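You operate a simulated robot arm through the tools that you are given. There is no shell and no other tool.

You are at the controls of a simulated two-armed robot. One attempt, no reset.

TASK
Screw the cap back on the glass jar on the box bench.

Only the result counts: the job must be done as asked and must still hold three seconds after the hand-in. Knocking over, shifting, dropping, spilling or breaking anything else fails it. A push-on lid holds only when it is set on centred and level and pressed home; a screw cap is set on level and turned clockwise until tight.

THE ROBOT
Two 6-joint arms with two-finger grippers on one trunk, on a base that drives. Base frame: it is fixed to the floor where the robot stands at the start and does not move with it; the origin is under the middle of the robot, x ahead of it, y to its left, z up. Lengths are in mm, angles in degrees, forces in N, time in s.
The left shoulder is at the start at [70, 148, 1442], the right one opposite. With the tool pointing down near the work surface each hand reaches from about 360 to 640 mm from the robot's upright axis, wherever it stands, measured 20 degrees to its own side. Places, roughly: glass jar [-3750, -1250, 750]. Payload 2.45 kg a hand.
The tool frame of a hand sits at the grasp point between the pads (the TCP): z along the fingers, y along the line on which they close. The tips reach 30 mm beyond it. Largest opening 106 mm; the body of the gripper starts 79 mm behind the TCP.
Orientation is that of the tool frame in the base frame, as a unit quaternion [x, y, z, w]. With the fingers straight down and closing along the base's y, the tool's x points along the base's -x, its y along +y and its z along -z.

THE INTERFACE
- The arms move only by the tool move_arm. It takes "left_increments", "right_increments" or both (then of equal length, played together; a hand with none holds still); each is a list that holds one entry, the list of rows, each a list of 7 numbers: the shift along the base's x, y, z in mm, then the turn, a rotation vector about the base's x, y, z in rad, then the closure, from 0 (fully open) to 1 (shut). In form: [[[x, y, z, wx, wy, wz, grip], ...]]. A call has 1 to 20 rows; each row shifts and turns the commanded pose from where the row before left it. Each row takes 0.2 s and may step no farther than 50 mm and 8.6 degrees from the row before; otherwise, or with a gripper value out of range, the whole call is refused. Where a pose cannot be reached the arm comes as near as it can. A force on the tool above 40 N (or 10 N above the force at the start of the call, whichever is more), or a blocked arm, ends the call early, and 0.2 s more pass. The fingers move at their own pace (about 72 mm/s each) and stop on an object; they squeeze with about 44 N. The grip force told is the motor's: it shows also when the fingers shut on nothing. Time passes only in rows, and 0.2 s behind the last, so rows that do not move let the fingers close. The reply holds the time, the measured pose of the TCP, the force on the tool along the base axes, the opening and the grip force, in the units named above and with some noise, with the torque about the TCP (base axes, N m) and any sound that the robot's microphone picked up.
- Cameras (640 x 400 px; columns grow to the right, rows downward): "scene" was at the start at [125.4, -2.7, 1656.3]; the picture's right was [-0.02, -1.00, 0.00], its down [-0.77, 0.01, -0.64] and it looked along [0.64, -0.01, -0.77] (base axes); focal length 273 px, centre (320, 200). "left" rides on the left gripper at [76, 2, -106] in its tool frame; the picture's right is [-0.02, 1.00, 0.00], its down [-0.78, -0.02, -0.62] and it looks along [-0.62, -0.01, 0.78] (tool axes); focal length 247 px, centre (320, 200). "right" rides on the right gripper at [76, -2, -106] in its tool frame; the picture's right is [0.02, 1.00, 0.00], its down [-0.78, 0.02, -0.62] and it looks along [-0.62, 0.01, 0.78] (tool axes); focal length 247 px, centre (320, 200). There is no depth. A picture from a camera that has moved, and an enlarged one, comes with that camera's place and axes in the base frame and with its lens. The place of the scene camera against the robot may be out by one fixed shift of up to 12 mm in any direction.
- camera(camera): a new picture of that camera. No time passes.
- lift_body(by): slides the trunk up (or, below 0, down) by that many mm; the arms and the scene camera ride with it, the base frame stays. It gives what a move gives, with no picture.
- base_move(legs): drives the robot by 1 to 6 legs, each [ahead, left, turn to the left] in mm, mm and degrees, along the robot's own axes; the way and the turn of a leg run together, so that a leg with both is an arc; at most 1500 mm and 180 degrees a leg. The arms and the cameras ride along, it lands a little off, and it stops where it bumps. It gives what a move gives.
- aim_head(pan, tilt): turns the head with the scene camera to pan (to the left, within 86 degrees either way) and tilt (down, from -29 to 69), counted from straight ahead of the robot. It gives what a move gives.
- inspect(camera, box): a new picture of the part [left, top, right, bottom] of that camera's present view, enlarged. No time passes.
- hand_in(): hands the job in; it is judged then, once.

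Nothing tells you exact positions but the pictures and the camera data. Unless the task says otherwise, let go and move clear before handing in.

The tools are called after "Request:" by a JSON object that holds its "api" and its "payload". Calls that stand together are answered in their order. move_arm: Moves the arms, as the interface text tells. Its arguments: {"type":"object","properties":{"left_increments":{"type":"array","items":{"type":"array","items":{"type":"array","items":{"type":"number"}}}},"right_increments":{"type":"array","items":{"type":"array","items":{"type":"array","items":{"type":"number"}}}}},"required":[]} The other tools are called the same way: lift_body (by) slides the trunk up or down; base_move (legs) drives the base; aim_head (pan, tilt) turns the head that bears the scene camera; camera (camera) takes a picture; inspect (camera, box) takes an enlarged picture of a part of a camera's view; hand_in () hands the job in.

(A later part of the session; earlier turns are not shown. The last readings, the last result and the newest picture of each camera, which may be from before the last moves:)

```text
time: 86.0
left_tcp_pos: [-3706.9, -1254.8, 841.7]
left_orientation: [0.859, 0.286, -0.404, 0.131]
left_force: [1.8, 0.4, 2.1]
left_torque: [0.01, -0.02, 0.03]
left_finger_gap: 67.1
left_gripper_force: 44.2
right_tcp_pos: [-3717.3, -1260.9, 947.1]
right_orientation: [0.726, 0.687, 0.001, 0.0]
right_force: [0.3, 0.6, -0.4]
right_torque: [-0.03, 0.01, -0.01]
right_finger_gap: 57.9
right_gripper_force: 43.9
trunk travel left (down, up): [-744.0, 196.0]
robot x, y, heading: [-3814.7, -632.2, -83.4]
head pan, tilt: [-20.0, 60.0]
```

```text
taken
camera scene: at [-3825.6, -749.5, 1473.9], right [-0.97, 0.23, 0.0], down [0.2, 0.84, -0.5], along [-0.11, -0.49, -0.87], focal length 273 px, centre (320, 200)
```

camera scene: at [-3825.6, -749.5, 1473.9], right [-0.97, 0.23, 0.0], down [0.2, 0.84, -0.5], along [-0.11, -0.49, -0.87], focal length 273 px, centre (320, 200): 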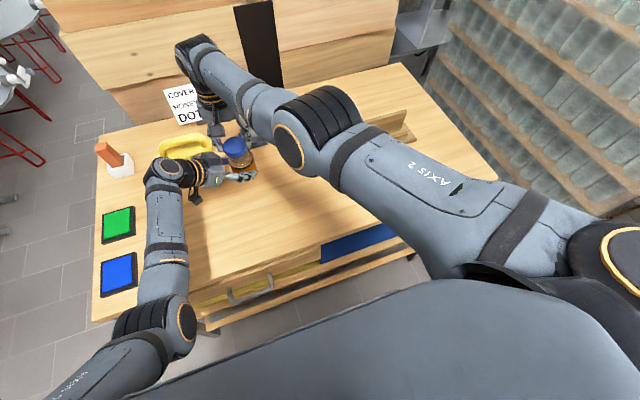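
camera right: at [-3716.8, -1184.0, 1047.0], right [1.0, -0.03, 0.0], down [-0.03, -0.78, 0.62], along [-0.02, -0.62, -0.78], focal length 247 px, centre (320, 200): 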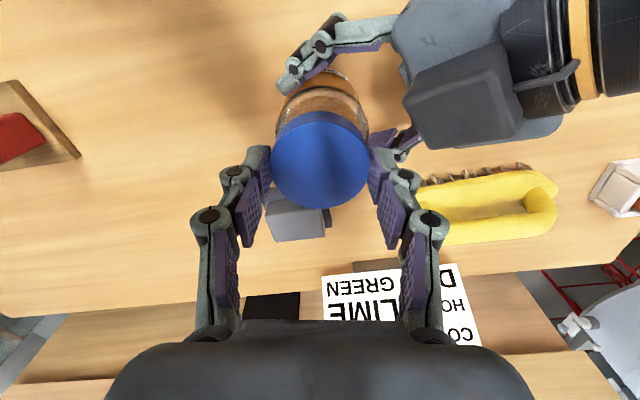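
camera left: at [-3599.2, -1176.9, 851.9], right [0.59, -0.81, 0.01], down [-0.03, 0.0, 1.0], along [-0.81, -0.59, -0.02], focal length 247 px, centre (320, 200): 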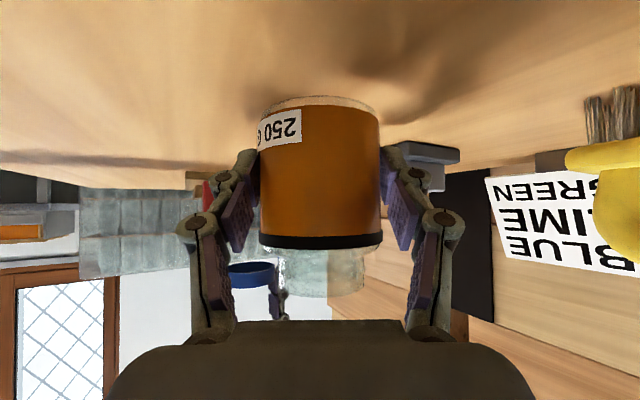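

At this height tracking is fine (+4 mm command gave about +3.5). I check the actual centring again with both views.

Request:
{"api": "aim_head", "payload": {"pan": 0, "tilt": 55}}

Request:
{"api": "inspect", "payload": {"camera": "left", "box": [240, 230, 400, 330]}}

Request:
{"api": "inspect", "payload": {"camera": "scene", "box": [270, 130, 366, 190]}}

Request:
{"api": "inspect", "payload": {"camera": "right", "box": [240, 70, 400, 170]}}

```text
time: 86.8
left_tcp_pos: [-3706.4, -1255.0, 841.6]
left_orientation: [0.859, 0.286, -0.404, 0.132]
left_force: [1.0, 0.2, 1.3]
left_torque: [0.01, 0.03, 0.02]
left_finger_gap: 67.3
left_gripper_force: 44.1
right_tcp_pos: [-3716.5, -1260.4, 946.0]
right_orientation: [0.727, 0.687, 0.0, 0.0]
right_force: [0.6, 0.6, -0.2]
right_torque: [0.02, 0.01, 0.01]
right_finger_gap: 57.9
right_gripper_force: 44.2
trunk travel left (down, up): [-744.0, 196.0]
robot x, y, heading: [-3819.3, -630.8, -83.3]
head pan, tilt: [0.0, 55.0]
```

```text
4.00 times, centred on (320, 280) of left
camera zoom: at [-3599.0, -1176.9, 851.9], right [0.59, -0.81, 0.01], down [-0.03, 0.0, 1.0], along [-0.81, -0.59, -0.02], focal length 988 px, centre (320, -120)
```

zoom: 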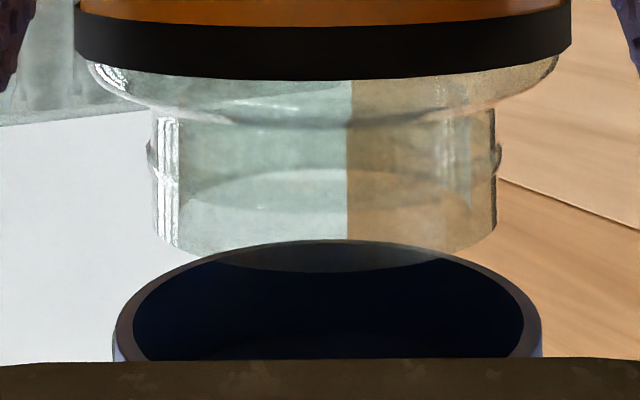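

```text
6.67 times, centred on (318, 160) of scene
camera zoom: at [-3801.9, -756.2, 1479.9], right [-0.99, -0.12, 0.0], down [-0.1, 0.81, -0.57], along [0.07, -0.57, -0.82], focal length 1819 px, centre (333, 467)
```

zoom: 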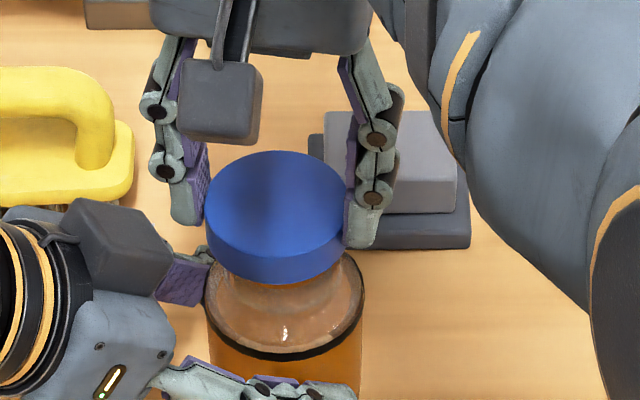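

```text
4.00 times, centred on (320, 120) of right
camera zoom: at [-3713.8, -1184.1, 1053.3], right [1.0, -0.03, 0.0], down [-0.03, -0.78, 0.62], along [-0.02, -0.62, -0.78], focal length 988 px, centre (320, 520)
```

zoom: 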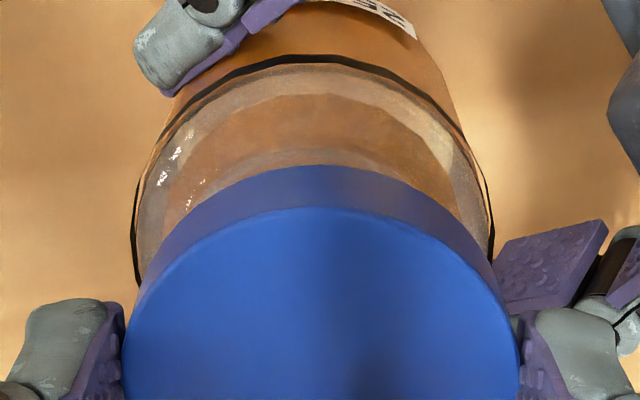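

At this height the cap is only about 1.5 mm to the left. I correct (-1.5, -0.5) and lower 9 mm, then re-check.

Request:
{"api": "move_arm", "payload": {"right_increments": [[[-1.5, -0.5, 0, 0, 0, 0, 0.5], [0, 0, -3, 0, 0, 0, 0.5], [0, 0, -3, 0, 0, 0, 0.5], [0, 0, -3, 0, 0, 0, 0.5], [0, 0, 0, 0, 0, 0, 0.5]]]}}

Request:
{"api": "inspect", "payload": {"camera": "left", "box": [240, 230, 400, 330]}}

Request:
{"api": "inspect", "payload": {"camera": "scene", "box": [270, 130, 366, 190]}}

Request:
{"api": "inspect", "payload": {"camera": "right", "box": [240, 70, 400, 170]}}

```text
time: 88.0
left_tcp_pos: [-3706.4, -1254.4, 842.0]
left_orientation: [0.859, 0.287, -0.404, 0.132]
left_force: [1.4, -0.4, 1.3]
left_torque: [-0.01, 0.03, 0.0]
left_finger_gap: 67.2
left_gripper_force: 44.3
right_tcp_pos: [-3719.2, -1260.6, 936.8]
right_orientation: [0.726, 0.688, 0.0, 0.0]
right_force: [0.6, 0.3, -0.2]
right_torque: [0.01, -0.02, 0.0]
right_finger_gap: 57.3
right_gripper_force: 44.1
right hand out of reach, approached as far as the arm can: row 4
trunk travel left (down, up): [-744.0, 196.0]
robot x, y, heading: [-3813.1, -634.5, -83.2]
head pan, tilt: [0.0, 55.0]
```

```text
4.00 times, centred on (320, 280) of left
camera zoom: at [-3599.1, -1176.9, 851.9], right [0.59, -0.81, 0.01], down [-0.03, 0.0, 1.0], along [-0.81, -0.59, -0.02], focal length 988 px, centre (320, -120)
```

zoom: 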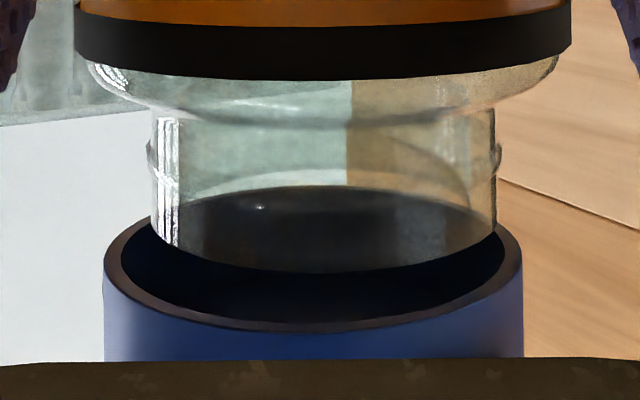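

```text
6.67 times, centred on (318, 160) of scene
camera zoom: at [-3801.9, -756.2, 1479.9], right [-0.99, -0.12, 0.0], down [-0.1, 0.81, -0.57], along [0.07, -0.57, -0.82], focal length 1819 px, centre (333, 467)
```

zoom: 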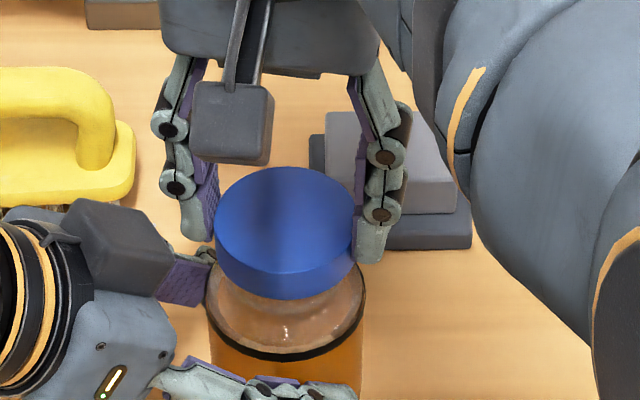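

```text
4.00 times, centred on (320, 120) of right
camera zoom: at [-3717.0, -1183.8, 1044.6], right [1.0, -0.03, 0.0], down [-0.03, -0.78, 0.62], along [-0.02, -0.62, -0.78], focal length 988 px, centre (320, 520)
```

zoom: 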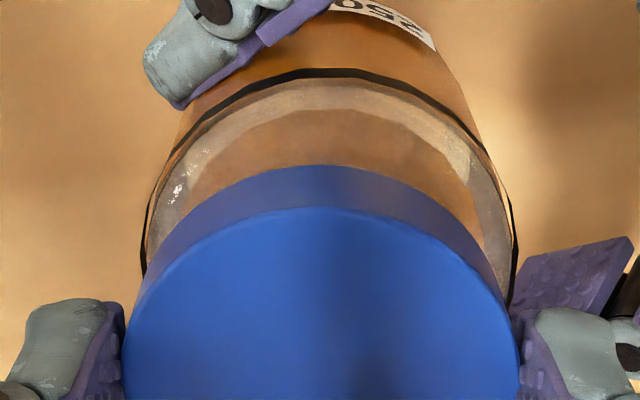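

The right hand starts running out of reach just below this height here (reaching across my body). Since the left hand holds the jar firmly, I'll lift the jar 3 mm, carry it together with the cap about 30 mm nearer and 50 mm to my right, and set it down there.

Request:
{"api": "move_arm", "payload": {"left_increments": [[[0, 0, 3, 0, 0, 0, 0.4], [-9, 4, 0, 0, 0, 0, 0.4], [-12, 5.4, 0, 0, 0, 0, 0.4], [-12, 5.4, 0, 0, 0, 0, 0.4], [-12, 5.4, 0, 0, 0, 0, 0.4], [-8.3, 3.7, 0, 0, 0, 0, 0.4], [0, 0, 0, 0, 0, 0, 0.4]]], "right_increments": [[[0, 0, 12, 0, 0, 0, 0.5], [-9, 4, 0, 0, 0, 0, 0.5], [-12, 5.4, 0, 0, 0, 0, 0.5], [-12, 5.4, 0, 0, 0, 0, 0.5], [-12, 5.4, 0, 0, 0, 0, 0.5], [-8.3, 3.7, 0, 0, 0, 0, 0.5], [0, 0, 0, 0, 0, 0, 0.5]]]}}

Request:
{"api": "camera", "payload": {"camera": "scene"}}

Request:
{"api": "camera", "payload": {"camera": "left"}}

```text
time: 89.6
left_tcp_pos: [-3757.4, -1232.1, 844.4]
left_orientation: [0.859, 0.286, -0.403, 0.132]
left_force: [-0.7, 1.0, -3.7]
left_torque: [0.04, -0.02, 0.02]
left_finger_gap: 67.2
left_gripper_force: 44.4
right_tcp_pos: [-3779.0, -1240.5, 949.8]
right_orientation: [0.728, 0.685, -0.005, 0.0]
right_force: [0.2, 0.0, -1.2]
right_torque: [0.0, 0.01, 0.01]
right_finger_gap: 57.6
right_gripper_force: 44.0
trunk travel left (down, up): [-744.0, 196.0]
robot x, y, heading: [-3814.1, -635.1, -83.5]
head pan, tilt: [0.0, 55.0]
```

```text
taken
camera scene: at [-3801.6, -757.4, 1479.8], right [-0.99, -0.12, 0.0], down [-0.1, 0.81, -0.57], along [0.07, -0.57, -0.82], focal length 273 px, centre (320, 200)
```

scene: 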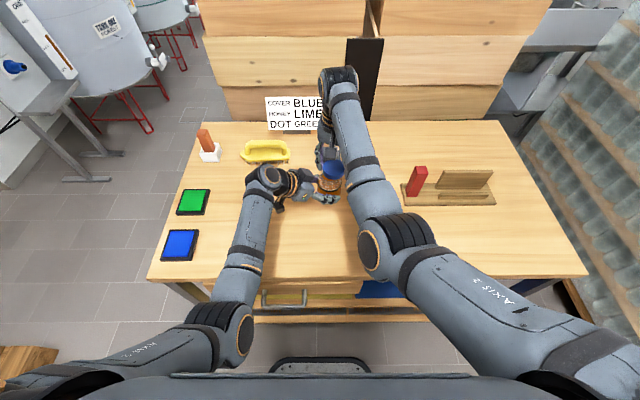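

```text
taken
camera left: at [-3650.2, -1154.0, 854.5], right [0.59, -0.81, 0.01], down [-0.03, 0.0, 1.0], along [-0.81, -0.59, -0.02], focal length 247 px, centre (320, 200)
```

left: 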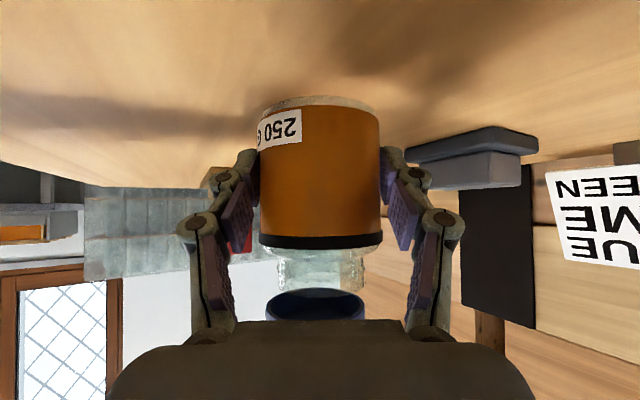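

The jar (weight ≈ 3.7 N on the left hand) moved along fine; the right hand lags by several mm. I hold still a moment and read the poses again.

Request:
{"api": "move_arm", "payload": {"left_increments": [[[0, 0, 0, 0, 0, 0, 0.4], [0, 0, 0, 0, 0, 0, 0.4]]], "right_increments": [[[0, 0, 0, 0, 0, 0, 0.5], [0, 0, 0, 0, 0, 0, 0.5]]]}}

Request:
{"api": "inspect", "payload": {"camera": "scene", "box": [270, 60, 430, 260]}}

Request:
{"api": "camera", "payload": {"camera": "right"}}

```text
time: 90.2
left_tcp_pos: [-3757.3, -1230.9, 843.9]
left_orientation: [0.859, 0.287, -0.402, 0.132]
left_force: [-0.2, -0.3, -3.6]
left_torque: [0.02, -0.06, 0.01]
left_finger_gap: 67.1
left_gripper_force: 43.8
right_tcp_pos: [-3779.6, -1238.5, 947.9]
right_orientation: [0.729, 0.685, -0.003, -0.002]
right_force: [-0.2, -0.3, 0.7]
right_torque: [0.01, 0.02, 0.01]
right_finger_gap: 57.5
right_gripper_force: 44.1
trunk travel left (down, up): [-744.0, 196.0]
robot x, y, heading: [-3815.3, -633.6, -83.0]
head pan, tilt: [0.0, 55.0]
```

```text
2.00 times, centred on (350, 160) of scene
camera zoom: at [-3802.0, -757.3, 1479.8], right [-0.99, -0.12, 0.0], down [-0.1, 0.81, -0.57], along [0.07, -0.57, -0.82], focal length 546 px, centre (260, 280)
```

zoom: 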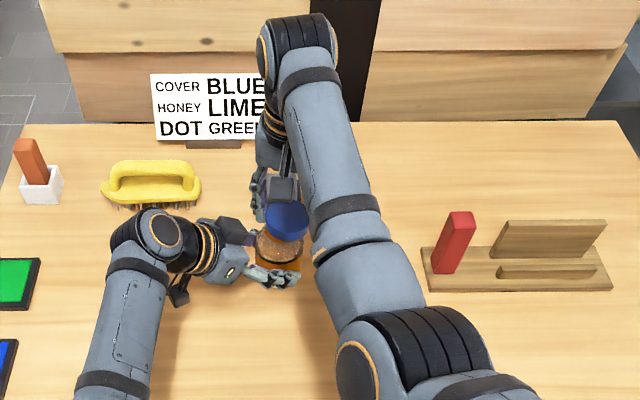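

```text
taken
camera right: at [-3775.5, -1162.9, 1054.7], right [1.0, -0.04, -0.01], down [-0.03, -0.78, 0.62], along [-0.03, -0.62, -0.78], focal length 247 px, centre (320, 200)
```

right: 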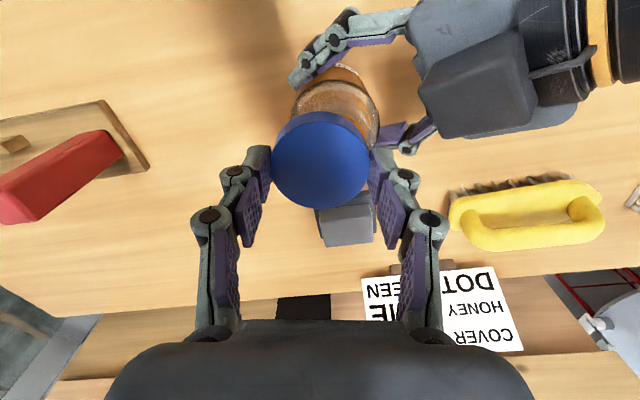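

Both hands read a few mm off their commanded shift, though there's no contact force. I test the right hand's response by commanding it (+6, +3) toward the jar axis.

Request:
{"api": "move_arm", "payload": {"right_increments": [[[3, 1.5, 0, 0, 0, 0, 0.5], [3, 1.5, 0, 0, 0, 0, 0.5], [0, 0, 0, 0, 0, 0, 0.5]]]}}

Request:
{"api": "inspect", "payload": {"camera": "left", "box": [240, 230, 400, 330]}}

Request:
{"api": "inspect", "payload": {"camera": "scene", "box": [280, 130, 376, 190]}}

Request:
{"api": "inspect", "payload": {"camera": "right", "box": [240, 70, 400, 170]}}

```text
time: 91.0
left_tcp_pos: [-3758.4, -1230.0, 843.3]
left_orientation: [0.859, 0.287, -0.403, 0.131]
left_force: [0.1, -0.3, -4.0]
left_torque: [0.04, -0.06, -0.05]
left_finger_gap: 67.1
left_gripper_force: 44.2
right_tcp_pos: [-3780.3, -1240.1, 947.1]
right_orientation: [0.732, 0.682, -0.006, -0.004]
right_force: [-0.2, 0.9, -1.2]
right_torque: [0.03, 0.0, 0.01]
right_finger_gap: 57.4
right_gripper_force: 44.0
trunk travel left (down, up): [-744.0, 196.0]
robot x, y, heading: [-3816.9, -631.3, -83.4]
head pan, tilt: [0.0, 55.0]
```

```text
4.00 times, centred on (320, 280) of left
camera zoom: at [-3650.7, -1153.2, 853.8], right [0.59, -0.81, 0.01], down [-0.03, -0.01, 1.0], along [-0.81, -0.59, -0.03], focal length 988 px, centre (320, -120)
```

zoom: 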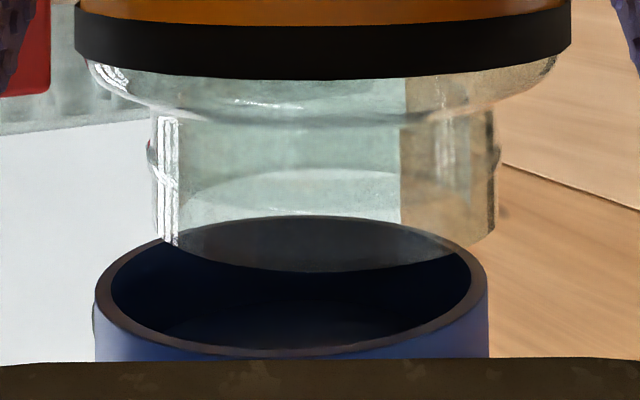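

```text
6.67 times, centred on (328, 160) of scene
camera zoom: at [-3802.1, -757.2, 1479.8], right [-0.99, -0.12, 0.0], down [-0.1, 0.81, -0.57], along [0.07, -0.57, -0.82], focal length 1819 px, centre (267, 467)
```

zoom: 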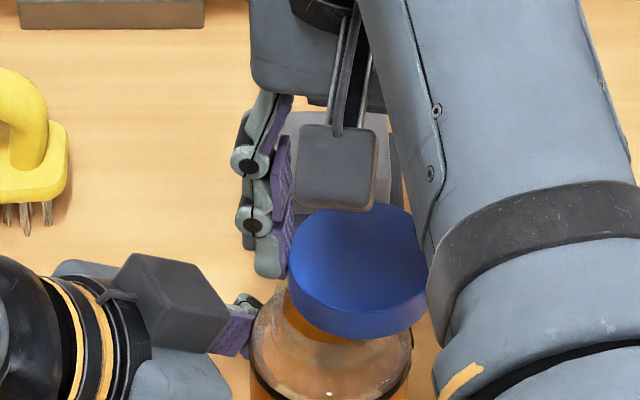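

```text
4.00 times, centred on (320, 120) of right
camera zoom: at [-3774.8, -1162.4, 1053.5], right [1.0, -0.05, -0.01], down [-0.03, -0.78, 0.62], along [-0.04, -0.62, -0.78], focal length 988 px, centre (320, 520)
```

zoom: 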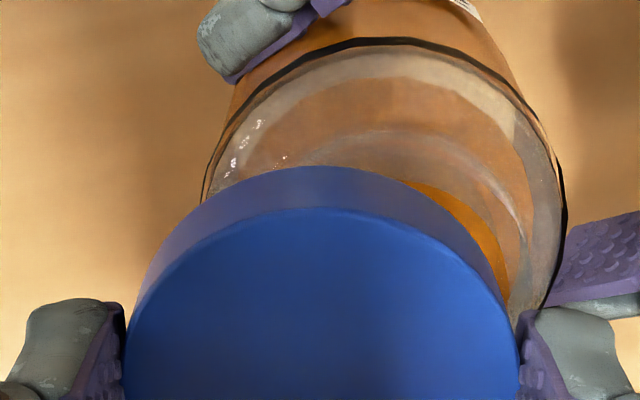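

The right upper arm seems to be rubbing my own trunk's front corner when reaching inward this close. I'll carry jar and cap together further to my right and slightly farther out, where the right arm needn't fold across.

Request:
{"api": "move_arm", "payload": {"left_increments": [[[-8.3, -5.0, 0, 0, 0, 0, 0.4], [-8.3, -5.0, 0, 0, 0, 0, 0.4], [-8.3, -5.0, 0, 0, 0, 0, 0.4], [-8.3, -5.0, 0, 0, 0, 0, 0.4], [-8.1, -5.0, 0, 0, 0, 0, 0.4], [0, 0, 0, 0, 0, 0, 0.4]]], "right_increments": [[[-9.1, -5.6, 0, 0, 0, 0, 0.5], [-9.1, -5.6, 0, 0, 0, 0, 0.5], [-9.1, -5.6, 0, 0, 0, 0, 0.5], [-9.1, -5.6, 0, 0, 0, 0, 0.5], [-9.0, -5.5, 0, 0, 0, 0, 0.5], [0, 0, 0, 0, 0, 0, 0.5]]]}}

Request:
{"api": "camera", "payload": {"camera": "scene"}}

Request:
{"api": "inspect", "payload": {"camera": "left", "box": [240, 230, 400, 330]}}

Request:
{"api": "inspect", "payload": {"camera": "right", "box": [240, 70, 400, 170]}}

```text
time: 92.4
left_tcp_pos: [-3778.5, -1255.8, 840.6]
left_orientation: [0.863, 0.289, -0.39, 0.138]
left_force: [4.7, 3.9, 12.5]
left_torque: [-0.29, 0.15, 0.07]
left_finger_gap: 67.1
left_gripper_force: 44.3
right_tcp_pos: [-3811.5, -1259.3, 950.7]
right_orientation: [0.726, 0.688, -0.001, 0.001]
right_force: [-0.2, 0.0, 0.1]
right_torque: [0.0, 0.02, 0.02]
right_finger_gap: 57.7
right_gripper_force: 44.2
trunk travel left (down, up): [-744.0, 196.0]
robot x, y, heading: [-3815.4, -634.4, -83.1]
head pan, tilt: [0.0, 55.0]
```

```text
taken
camera scene: at [-3800.7, -752.1, 1480.2], right [-0.99, -0.12, 0.0], down [-0.1, 0.81, -0.58], along [0.07, -0.57, -0.82], focal length 273 px, centre (320, 200)
```

scene: 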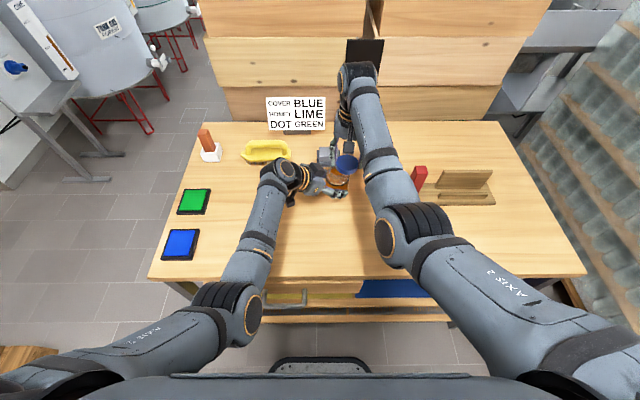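

```text
4.00 times, centred on (320, 280) of left
camera zoom: at [-3673.2, -1176.5, 852.5], right [0.6, -0.8, 0.03], down [-0.06, 0.0, 1.0], along [-0.8, -0.6, -0.05], focal length 988 px, centre (320, -120)
```

zoom: 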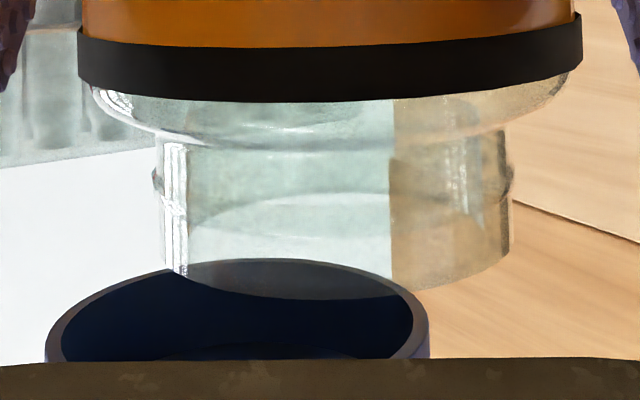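

```text
4.00 times, centred on (320, 120) of right
camera zoom: at [-3809.6, -1182.8, 1057.6], right [1.0, -0.03, 0.0], down [-0.03, -0.78, 0.62], along [-0.02, -0.62, -0.78], focal length 988 px, centre (320, 520)
```

zoom: 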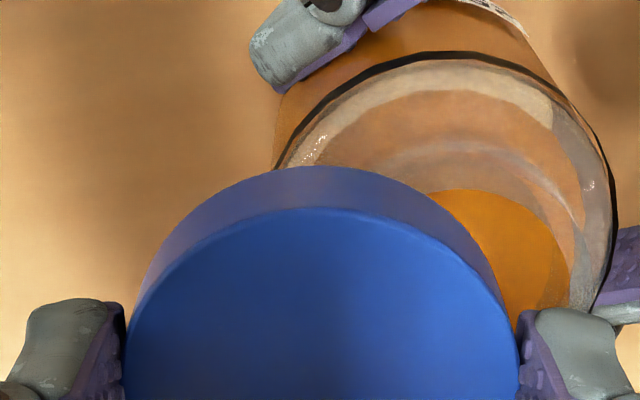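

Now the left arm is the one being held up: it lagged 20 mm and the jar is being pressed lightly on the bench (12 N). I back the left hand off immediately to its earlier good spot and slightly up, then look at the arms.

Request:
{"api": "move_arm", "payload": {"left_increments": [[[8, 0, 3, 0, 0, 0, 0.4], [10, 1, 0, 0, 0, 0, 0.4], [10, 1, 0, 0, 0, 0, 0.4], [10, 1, 0, 0, 0, 0, 0.4], [0, 0, 0, 0, 0, 0, 0.4]]]}}

Request:
{"api": "aim_head", "payload": {"pan": 45, "tilt": 60}}

Request:
{"api": "camera", "payload": {"camera": "scene"}}

```text
time: 93.6
left_tcp_pos: [-3763.5, -1251.9, 847.8]
left_orientation: [0.859, 0.286, -0.405, 0.13]
left_force: [-0.9, 0.3, -4.4]
left_torque: [0.03, -0.04, 0.0]
left_finger_gap: 67.1
left_gripper_force: 43.4
right_tcp_pos: [-3813.4, -1263.6, 949.1]
right_orientation: [0.726, 0.687, 0.001, 0.0]
right_force: [0.2, 0.3, 0.0]
right_torque: [0.01, 0.05, 0.02]
right_finger_gap: 57.8
right_gripper_force: 44.4
trunk travel left (down, up): [-744.0, 196.0]
robot x, y, heading: [-3816.8, -634.0, -83.3]
head pan, tilt: [0.0, 55.0]
```

```text
time: 94.8
left_tcp_pos: [-3762.9, -1253.5, 847.6]
left_orientation: [0.859, 0.286, -0.404, 0.13]
left_force: [0.5, 0.8, -4.0]
left_torque: [0.06, -0.07, -0.01]
left_finger_gap: 67.2
left_gripper_force: 44.1
right_tcp_pos: [-3812.6, -1263.5, 949.1]
right_orientation: [0.727, 0.687, 0.001, -0.001]
right_force: [0.5, -0.2, 0.3]
right_torque: [0.01, -0.02, -0.01]
right_finger_gap: 57.5
right_gripper_force: 44.1
trunk travel left (down, up): [-744.0, 196.0]
robot x, y, heading: [-3812.0, -631.9, -83.1]
head pan, tilt: [45.0, 60.0]
```

```text
taken
camera scene: at [-3758.4, -726.9, 1473.8], right [-0.62, -0.79, 0.0], down [-0.68, 0.54, -0.5], along [0.39, -0.31, -0.87], focal length 273 px, centre (320, 200)
```

scene: 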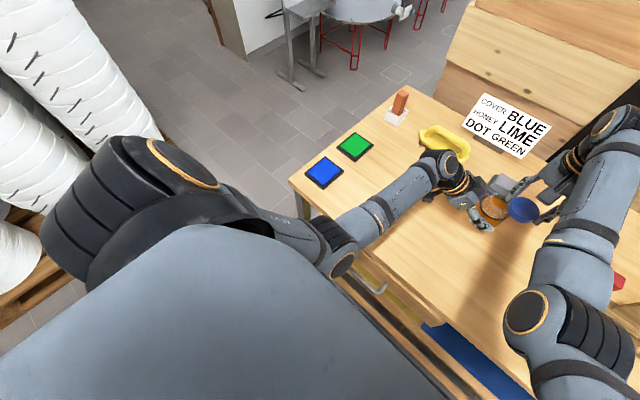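

Left elbow sits very close to my trunk's front edge, so inward reach is limited for both arms. The left hand is fine again with the jar (lifted ~6 mm) at about [-3775, -1259]; I test whether the right hand can come over the jar there.

Request:
{"api": "move_arm", "payload": {"right_increments": [[[9.5, 1.1, 2, 0, 0, 0, 0.5], [9.5, 1.1, 2, 0, 0, 0, 0.5], [9.5, 1.1, 0, 0, 0, 0, 0.5], [9.5, 1.1, 0, 0, 0, 0, 0.5], [0, 0, 0, 0, 0, 0, 0.5]]]}}

Request:
{"api": "aim_head", "payload": {"pan": -45, "tilt": 60}}

Request:
{"api": "camera", "payload": {"camera": "scene"}}

```text
time: 96.0
left_tcp_pos: [-3763.2, -1253.1, 848.2]
left_orientation: [0.859, 0.286, -0.404, 0.131]
left_force: [0.2, 0.2, -4.6]
left_torque: [0.02, -0.06, 0.0]
left_finger_gap: 67.1
left_gripper_force: 44.5
right_tcp_pos: [-3774.6, -1256.5, 953.9]
right_orientation: [0.727, 0.687, 0.001, 0.0]
right_force: [-0.7, -0.1, 0.2]
right_torque: [-0.03, 0.0, 0.02]
right_finger_gap: 57.6
right_gripper_force: 43.7
trunk travel left (down, up): [-744.0, 196.0]
robot x, y, heading: [-3816.5, -630.4, -83.2]
head pan, tilt: [45.0, 60.0]
```

```text
time: 97.6
left_tcp_pos: [-3762.5, -1253.8, 848.0]
left_orientation: [0.859, 0.286, -0.404, 0.131]
left_force: [1.0, -0.2, -4.5]
left_torque: [0.03, -0.03, -0.02]
left_finger_gap: 67.3
left_gripper_force: 43.5
right_tcp_pos: [-3774.3, -1256.4, 952.3]
right_orientation: [0.726, 0.687, 0.0, 0.0]
right_force: [-0.6, -0.1, 0.1]
right_torque: [0.02, 0.01, 0.02]
right_finger_gap: 57.2
right_gripper_force: 43.9
trunk travel left (down, up): [-744.0, 196.0]
robot x, y, heading: [-3819.2, -635.6, -83.1]
head pan, tilt: [-45.0, 60.0]
```

```text
taken
camera scene: at [-3851.8, -738.1, 1473.8], right [-0.79, 0.62, 0.0], down [0.53, 0.68, -0.5], along [-0.31, -0.39, -0.87], focal length 273 px, centre (320, 200)
```

scene: 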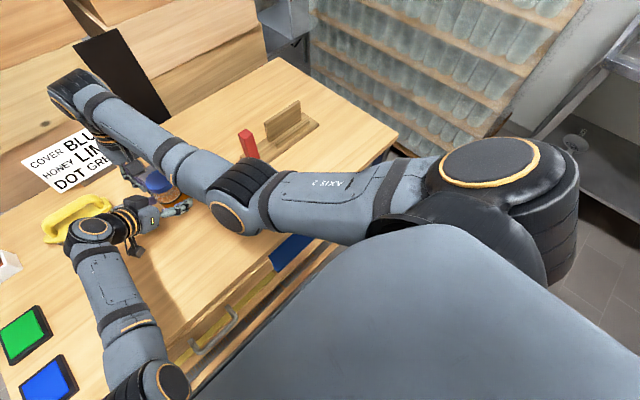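

Both hands reach this spot well. I set the jar down on the bench here by lowering the left hand about 5 mm.

Request:
{"api": "move_arm", "payload": {"left_increments": [[[0, 0, -2, 0, 0, 0, 0.4], [0, 0, -2, 0, 0, 0, 0.4], [0, 0, -1, 0, 0, 0, 0.4], [0, 0, 0, 0, 0, 0, 0.4]]]}}

Request:
{"api": "aim_head", "payload": {"pan": 0, "tilt": 55}}

Request:
{"api": "camera", "payload": {"camera": "left"}}

Request:
{"api": "inspect", "payload": {"camera": "left", "box": [240, 230, 400, 330]}}

Request:
{"api": "inspect", "payload": {"camera": "scene", "box": [290, 130, 386, 190]}}

Request:
{"api": "inspect", "payload": {"camera": "right", "box": [240, 70, 400, 170]}}

```text
time: 98.6
left_tcp_pos: [-3763.3, -1254.5, 842.1]
left_orientation: [0.859, 0.287, -0.403, 0.131]
left_force: [-0.8, 0.1, -5.1]
left_torque: [0.06, -0.02, -0.01]
left_finger_gap: 67.2
left_gripper_force: 43.7
right_tcp_pos: [-3775.1, -1257.3, 953.1]
right_orientation: [0.727, 0.687, 0.0, -0.001]
right_force: [0.5, 0.5, -0.3]
right_torque: [0.0, -0.01, -0.02]
right_finger_gap: 57.5
right_gripper_force: 44.6
trunk travel left (down, up): [-744.0, 196.0]
robot x, y, heading: [-3816.7, -632.1, -83.2]
head pan, tilt: [-45.0, 60.0]
```

```text
time: 99.7
left_tcp_pos: [-3763.2, -1253.6, 842.6]
left_orientation: [0.859, 0.287, -0.403, 0.131]
left_force: [0.7, -0.1, -4.5]
left_torque: [0.05, -0.05, 0.02]
left_finger_gap: 67.0
left_gripper_force: 44.1
right_tcp_pos: [-3774.6, -1256.7, 953.5]
right_orientation: [0.727, 0.687, 0.001, 0.0]
right_force: [0.1, -0.2, 0.2]
right_torque: [0.01, 0.03, 0.04]
right_finger_gap: 57.4
right_gripper_force: 44.2
trunk travel left (down, up): [-744.0, 196.0]
robot x, y, heading: [-3814.4, -632.7, -83.2]
head pan, tilt: [0.0, 55.0]
```

```text
taken
camera left: at [-3655.4, -1175.9, 852.4], right [0.59, -0.81, 0.01], down [-0.03, -0.01, 1.0], along [-0.81, -0.59, -0.02], focal length 247 px, centre (320, 200)
```

left: 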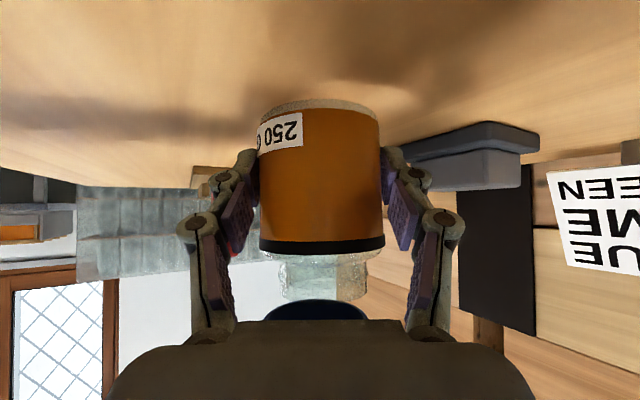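

```text
4.00 times, centred on (320, 280) of left
camera zoom: at [-3655.4, -1175.9, 852.4], right [0.59, -0.81, 0.01], down [-0.03, -0.01, 1.0], along [-0.81, -0.59, -0.02], focal length 988 px, centre (320, -120)
```

zoom: 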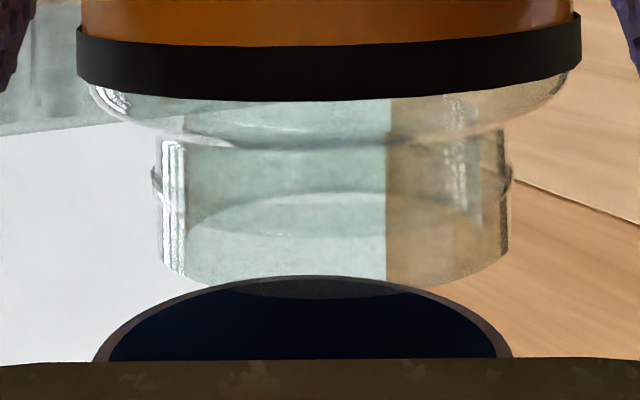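

```text
6.67 times, centred on (338, 160) of scene
camera zoom: at [-3802.2, -757.3, 1479.8], right [-0.99, -0.12, 0.0], down [-0.1, 0.81, -0.57], along [0.07, -0.57, -0.82], focal length 1819 px, centre (200, 467)
```

zoom: 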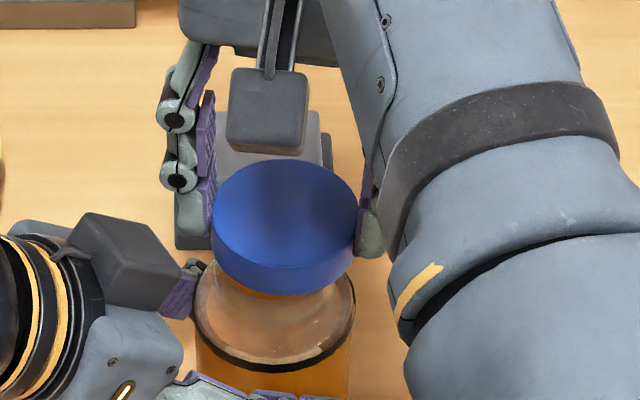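

```text
4.00 times, centred on (320, 120) of right
camera zoom: at [-3772.4, -1180.1, 1059.8], right [1.0, -0.03, 0.0], down [-0.03, -0.78, 0.62], along [-0.02, -0.62, -0.78], focal length 988 px, centre (320, 520)
```

zoom: 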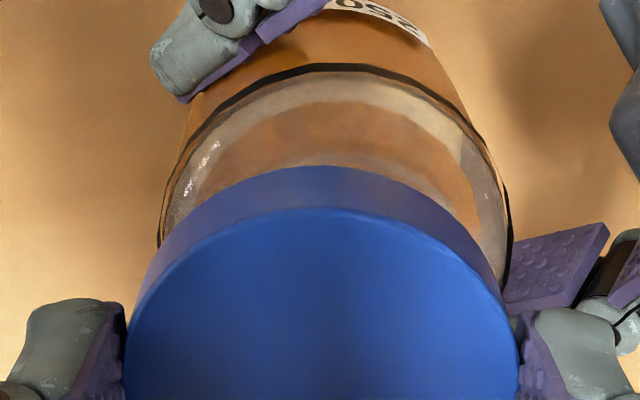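

The jar still hangs in the hand (-4.5 N), as it slid up ~2.5 mm in the grip earlier. I lower the left hand further in 1 mm steps until the bench takes the weight.

Request:
{"api": "move_arm", "payload": {"left_increments": [[[0, 0, -1, 0, 0, 0, 0.4], [0, 0, -1, 0, 0, 0, 0.4], [0, 0, 0, 0, 0, 0, 0.4]]]}}

Request:
{"api": "move_arm", "payload": {"left_increments": [[[0, 0, -0.7, 0, 0, 0, 0.4], [0, 0, 0, 0, 0, 0, 0.4]]]}}

```text
time: 100.5
left_tcp_pos: [-3762.5, -1253.9, 841.9]
left_orientation: [0.859, 0.286, -0.403, 0.131]
left_force: [0.6, 0.0, -4.6]
left_torque: [0.03, -0.04, 0.01]
left_finger_gap: 66.9
left_gripper_force: 43.9
right_tcp_pos: [-3774.4, -1256.7, 953.1]
right_orientation: [0.726, 0.687, 0.0, -0.001]
right_force: [0.3, -0.2, -0.4]
right_torque: [0.01, 0.02, 0.02]
right_finger_gap: 57.6
right_gripper_force: 44.3
trunk travel left (down, up): [-744.0, 196.0]
robot x, y, heading: [-3811.2, -632.7, -83.2]
head pan, tilt: [0.0, 55.0]
```

```text
time: 101.1
left_tcp_pos: [-3763.3, -1253.4, 840.5]
left_orientation: [0.859, 0.286, -0.403, 0.132]
left_force: [0.8, 0.6, -3.6]
left_torque: [-0.03, -0.07, 0.0]
left_finger_gap: 67.2
left_gripper_force: 44.4
right_tcp_pos: [-3775.0, -1256.0, 953.5]
right_orientation: [0.726, 0.687, 0.001, 0.0]
right_force: [-1.1, 0.1, -0.8]
right_torque: [0.0, -0.01, 0.01]
right_finger_gap: 57.4
right_gripper_force: 44.2
trunk travel left (down, up): [-744.0, 196.0]
robot x, y, heading: [-3816.6, -634.3, -83.3]
head pan, tilt: [0.0, 55.0]
```

Still hanging (-3.6 N). A few more small steps down.

Request:
{"api": "move_arm", "payload": {"left_increments": [[[0, 0, -0.7, 0, 0, 0, 0.4], [0, 0, 0, 0, 0, 0, 0.4]]]}}

Request:
{"api": "move_arm", "payload": {"left_increments": [[[0, 0, -0.7, 0, 0, 0, 0.4], [0, 0, 0, 0, 0, 0, 0.4]]]}}

Request:
{"api": "inspect", "payload": {"camera": "left", "box": [224, 80, 416, 200]}}

```text
time: 101.7
left_tcp_pos: [-3763.9, -1253.4, 840.7]
left_orientation: [0.859, 0.287, -0.403, 0.132]
left_force: [1.9, -1.1, 0.3]
left_torque: [-0.02, -0.16, 0.0]
left_finger_gap: 67.2
left_gripper_force: 43.5
right_tcp_pos: [-3774.7, -1256.1, 953.9]
right_orientation: [0.726, 0.687, 0.0, 0.0]
right_force: [-0.6, -0.4, -0.1]
right_torque: [-0.02, 0.0, 0.0]
right_finger_gap: 57.4
right_gripper_force: 43.3
trunk travel left (down, up): [-744.0, 196.0]
robot x, y, heading: [-3814.7, -633.4, -83.5]
head pan, tilt: [0.0, 55.0]
```

```text
time: 102.3
left_tcp_pos: [-3763.4, -1252.9, 840.3]
left_orientation: [0.859, 0.286, -0.404, 0.132]
left_force: [1.6, -2.7, 4.3]
left_torque: [-0.08, -0.28, -0.02]
left_finger_gap: 67.0
left_gripper_force: 43.5
right_tcp_pos: [-3774.8, -1255.7, 954.2]
right_orientation: [0.726, 0.687, 0.001, 0.0]
right_force: [0.2, -0.5, -0.9]
right_torque: [-0.03, -0.01, 0.01]
right_finger_gap: 57.4
right_gripper_force: 44.4
trunk travel left (down, up): [-744.0, 196.0]
robot x, y, heading: [-3813.5, -633.4, -83.3]
head pan, tilt: [0.0, 55.0]
```

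```text
3.33 times, centred on (320, 140) of left
camera zoom: at [-3655.9, -1175.3, 849.9], right [0.59, -0.81, 0.01], down [-0.03, 0.0, 1.0], along [-0.81, -0.59, -0.02], focal length 823 px, centre (320, 400)
```

zoom: 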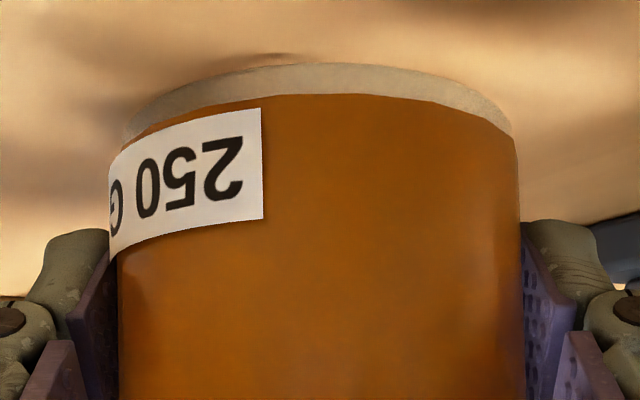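

The bench now carries the jar, but it may be a hair tilted in the grip. I open the left fingers slightly so it settles flat, and re-close.

Request:
{"api": "move_arm", "payload": {"left_increments": [[[0, 0, 0, 0, 0, 0, 0.36], [0, 0, 0, 0, 0, 0, 0.34], [0, 0, 0, 0, 0, 0, 0.3], [0, 0, 0, 0, 0, 0, 0.3], [0, 0, 0, 0, 0, 0, 0.33], [0, 0, 0, 0, 0, 0, 0.36], [0, 0, 0, 0, 0, 0, 0.4], [0, 0, 0, 0, 0, 0, 0.4]]]}}

Request:
{"api": "camera", "payload": {"camera": "left"}}

Request:
{"api": "inspect", "payload": {"camera": "left", "box": [240, 230, 400, 330]}}

Request:
{"api": "inspect", "payload": {"camera": "scene", "box": [290, 130, 386, 190]}}

Request:
{"api": "inspect", "payload": {"camera": "right", "box": [240, 70, 400, 170]}}

```text
time: 104.1
left_tcp_pos: [-3762.5, -1253.1, 839.8]
left_orientation: [0.859, 0.286, -0.403, 0.131]
left_force: [-0.8, 0.7, 0.6]
left_torque: [0.21, -0.03, -0.06]
left_finger_gap: 66.8
left_gripper_force: 44.0
right_tcp_pos: [-3775.1, -1256.0, 953.7]
right_orientation: [0.727, 0.687, -0.001, 0.001]
right_force: [-0.8, -0.3, -1.0]
right_torque: [-0.02, -0.01, -0.05]
right_finger_gap: 57.4
right_gripper_force: 44.0
trunk travel left (down, up): [-744.0, 196.0]
robot x, y, heading: [-3815.4, -634.3, -83.2]
head pan, tilt: [0.0, 55.0]
```

```text
taken
camera left: at [-3656.1, -1174.6, 849.2], right [0.59, -0.81, 0.01], down [-0.03, 0.0, 1.0], along [-0.81, -0.59, -0.02], focal length 247 px, centre (320, 200)
```

left: 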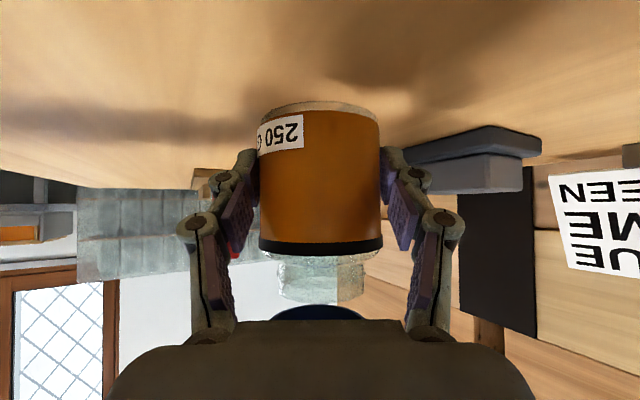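

```text
4.00 times, centred on (320, 280) of left
camera zoom: at [-3656.1, -1174.6, 849.2], right [0.59, -0.81, 0.01], down [-0.03, 0.0, 1.0], along [-0.81, -0.59, -0.02], focal length 988 px, centre (320, -120)
```

zoom: 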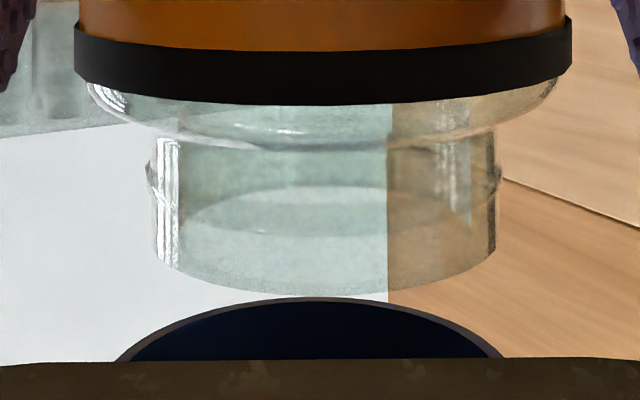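

```text
6.67 times, centred on (338, 160) of scene
camera zoom: at [-3802.2, -755.9, 1480.0], right [-0.99, -0.12, 0.0], down [-0.1, 0.81, -0.57], along [0.07, -0.57, -0.82], focal length 1819 px, centre (200, 467)
```

zoom: 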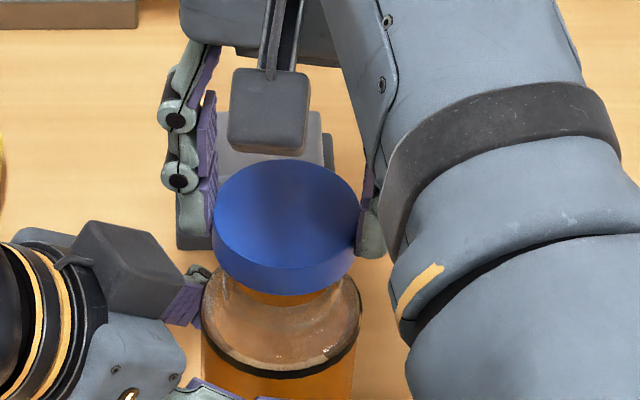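

```text
4.00 times, centred on (320, 120) of right
camera zoom: at [-3772.4, -1179.1, 1060.4], right [1.0, -0.03, 0.0], down [-0.03, -0.78, 0.62], along [-0.02, -0.62, -0.78], focal length 988 px, centre (320, 520)
```

zoom: 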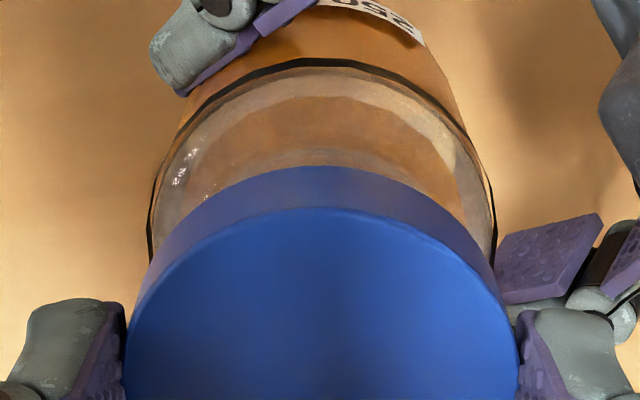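

The jar stands flat again. The cap is aligned sideways but about 2.5 mm too near me; I shift it (0.3, -2.8), lower 12 mm and re-check.

Request:
{"api": "move_arm", "payload": {"right_increments": [[[0.3, -2.8, -3, 0, 0, 0, 0.5], [0, 0, -5, 0, 0, 0, 0.5], [0, 0, -4, 0, 0, 0, 0.5], [0, 0, 0, 0, 0, 0, 0.5]]]}}

Request:
{"api": "inspect", "payload": {"camera": "left", "box": [240, 230, 400, 330]}}

Request:
{"api": "inspect", "payload": {"camera": "scene", "box": [290, 130, 386, 190]}}

Request:
{"api": "inspect", "payload": {"camera": "right", "box": [240, 70, 400, 170]}}

```text
time: 105.1
left_tcp_pos: [-3763.7, -1252.3, 840.3]
left_orientation: [0.859, 0.287, -0.402, 0.132]
left_force: [-0.2, 2.0, 0.4]
left_torque: [0.21, 0.06, -0.02]
left_finger_gap: 67.2
left_gripper_force: 44.5
right_tcp_pos: [-3773.4, -1258.9, 942.0]
right_orientation: [0.727, 0.687, -0.001, -0.001]
right_force: [0.5, 0.0, -0.5]
right_torque: [-0.01, 0.01, 0.0]
right_finger_gap: 57.6
right_gripper_force: 43.9
trunk travel left (down, up): [-744.0, 196.0]
robot x, y, heading: [-3813.8, -633.6, -83.0]
head pan, tilt: [0.0, 55.0]
```

```text
4.00 times, centred on (320, 280) of left
camera zoom: at [-3656.1, -1174.7, 849.2], right [0.59, -0.81, 0.01], down [-0.03, 0.0, 1.0], along [-0.81, -0.59, -0.02], focal length 988 px, centre (320, -120)
```

zoom: 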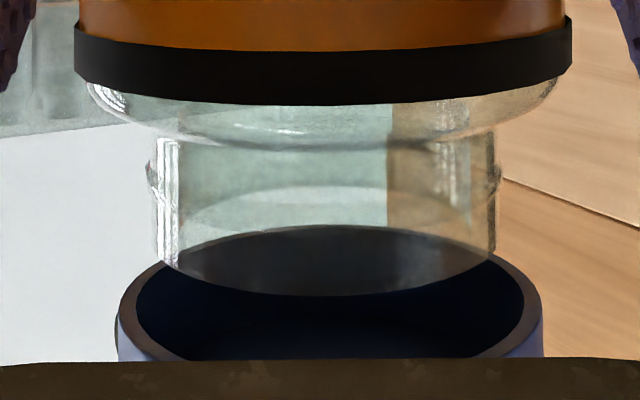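

```text
6.67 times, centred on (338, 160) of scene
camera zoom: at [-3802.2, -755.9, 1480.0], right [-0.99, -0.12, 0.0], down [-0.1, 0.81, -0.57], along [0.07, -0.57, -0.82], focal length 1819 px, centre (200, 467)
```

zoom: 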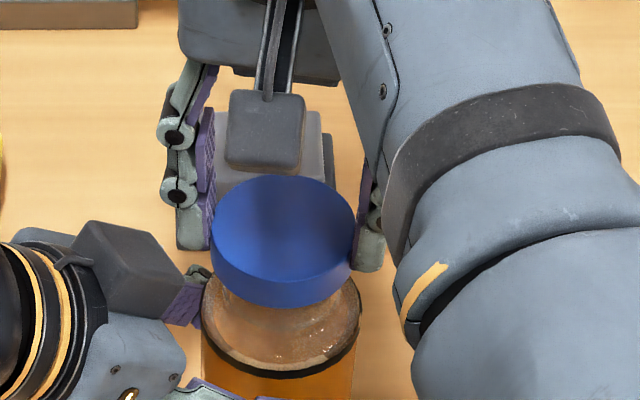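

```text
4.00 times, centred on (320, 120) of right
camera zoom: at [-3771.4, -1182.4, 1048.3], right [1.0, -0.03, 0.0], down [-0.03, -0.78, 0.62], along [-0.02, -0.62, -0.78], focal length 988 px, centre (320, 520)
```

zoom: 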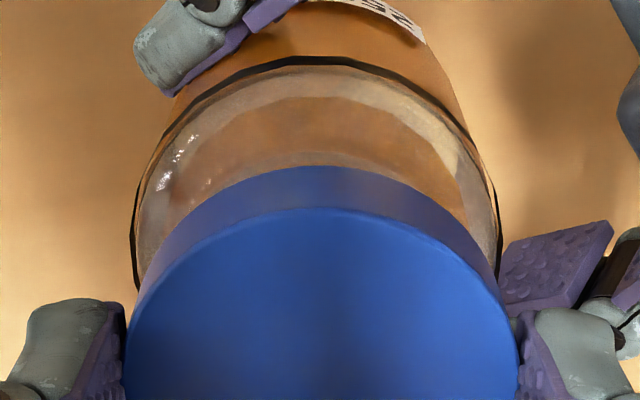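

Centring is within 1 mm now and the hand tracks well here. I correct (-1.0, +0.3) and lower to 3 mm above the rim.

Request:
{"api": "move_arm", "payload": {"right_increments": [[[-1.0, 0.3, 0, 0, 0, 0, 0.5], [0, 0, -3, 0, 0, 0, 0.5], [0, 0, -2, 0, 0, 0, 0.5], [0, 0, 0, 0, 0, 0, 0.5]]]}}

Request:
{"api": "inspect", "payload": {"camera": "left", "box": [240, 230, 400, 330]}}

Request:
{"api": "inspect", "payload": {"camera": "scene", "box": [290, 130, 386, 190]}}

Request:
{"api": "inspect", "payload": {"camera": "right", "box": [240, 70, 400, 170]}}

```text
time: 106.1
left_tcp_pos: [-3763.4, -1251.7, 840.3]
left_orientation: [0.859, 0.286, -0.404, 0.132]
left_force: [-1.0, 2.1, 1.3]
left_torque: [0.17, 0.1, -0.04]
left_finger_gap: 66.9
left_gripper_force: 44.2
right_tcp_pos: [-3774.1, -1258.3, 938.1]
right_orientation: [0.726, 0.687, 0.0, 0.0]
right_force: [-0.7, 0.2, -0.5]
right_torque: [0.02, 0.01, 0.01]
right_finger_gap: 57.3
right_gripper_force: 44.2
trunk travel left (down, up): [-744.0, 196.0]
robot x, y, heading: [-3818.9, -633.7, -83.2]
head pan, tilt: [0.0, 55.0]
```

```text
4.00 times, centred on (320, 280) of left
camera zoom: at [-3656.1, -1174.7, 849.2], right [0.59, -0.81, 0.01], down [-0.03, 0.0, 1.0], along [-0.81, -0.59, -0.02], focal length 988 px, centre (320, -120)
```

zoom: 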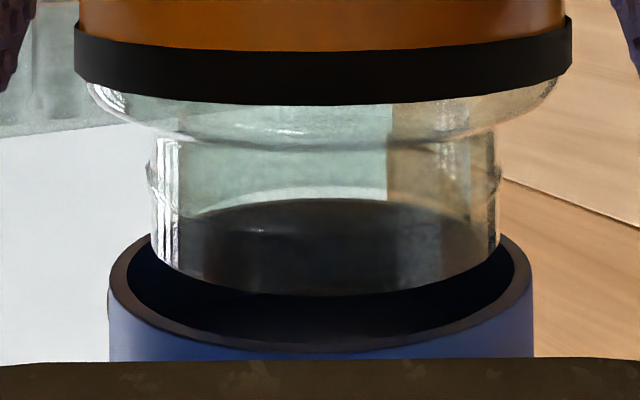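

```text
6.67 times, centred on (338, 160) of scene
camera zoom: at [-3802.2, -756.0, 1480.0], right [-0.99, -0.12, 0.0], down [-0.1, 0.81, -0.57], along [0.07, -0.57, -0.82], focal length 1819 px, centre (200, 467)
```

zoom: 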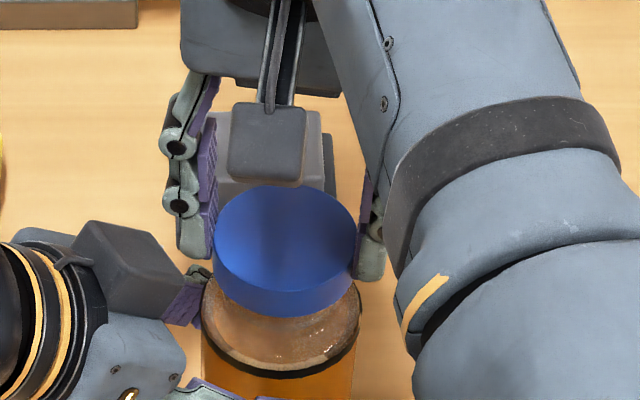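

```text
4.00 times, centred on (320, 120) of right
camera zoom: at [-3772.3, -1181.5, 1043.8], right [1.0, -0.03, 0.0], down [-0.03, -0.78, 0.62], along [-0.02, -0.62, -0.78], focal length 988 px, centre (320, 520)
```

zoom: 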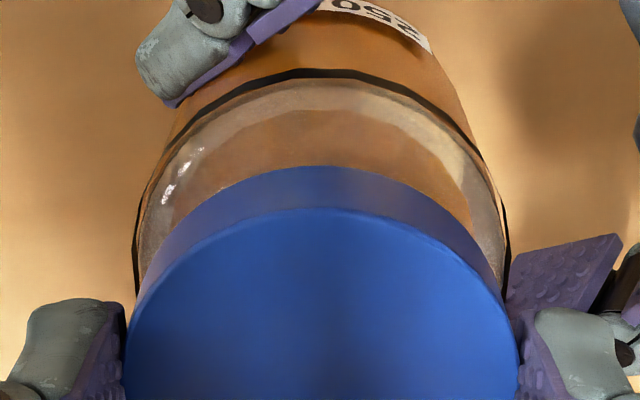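

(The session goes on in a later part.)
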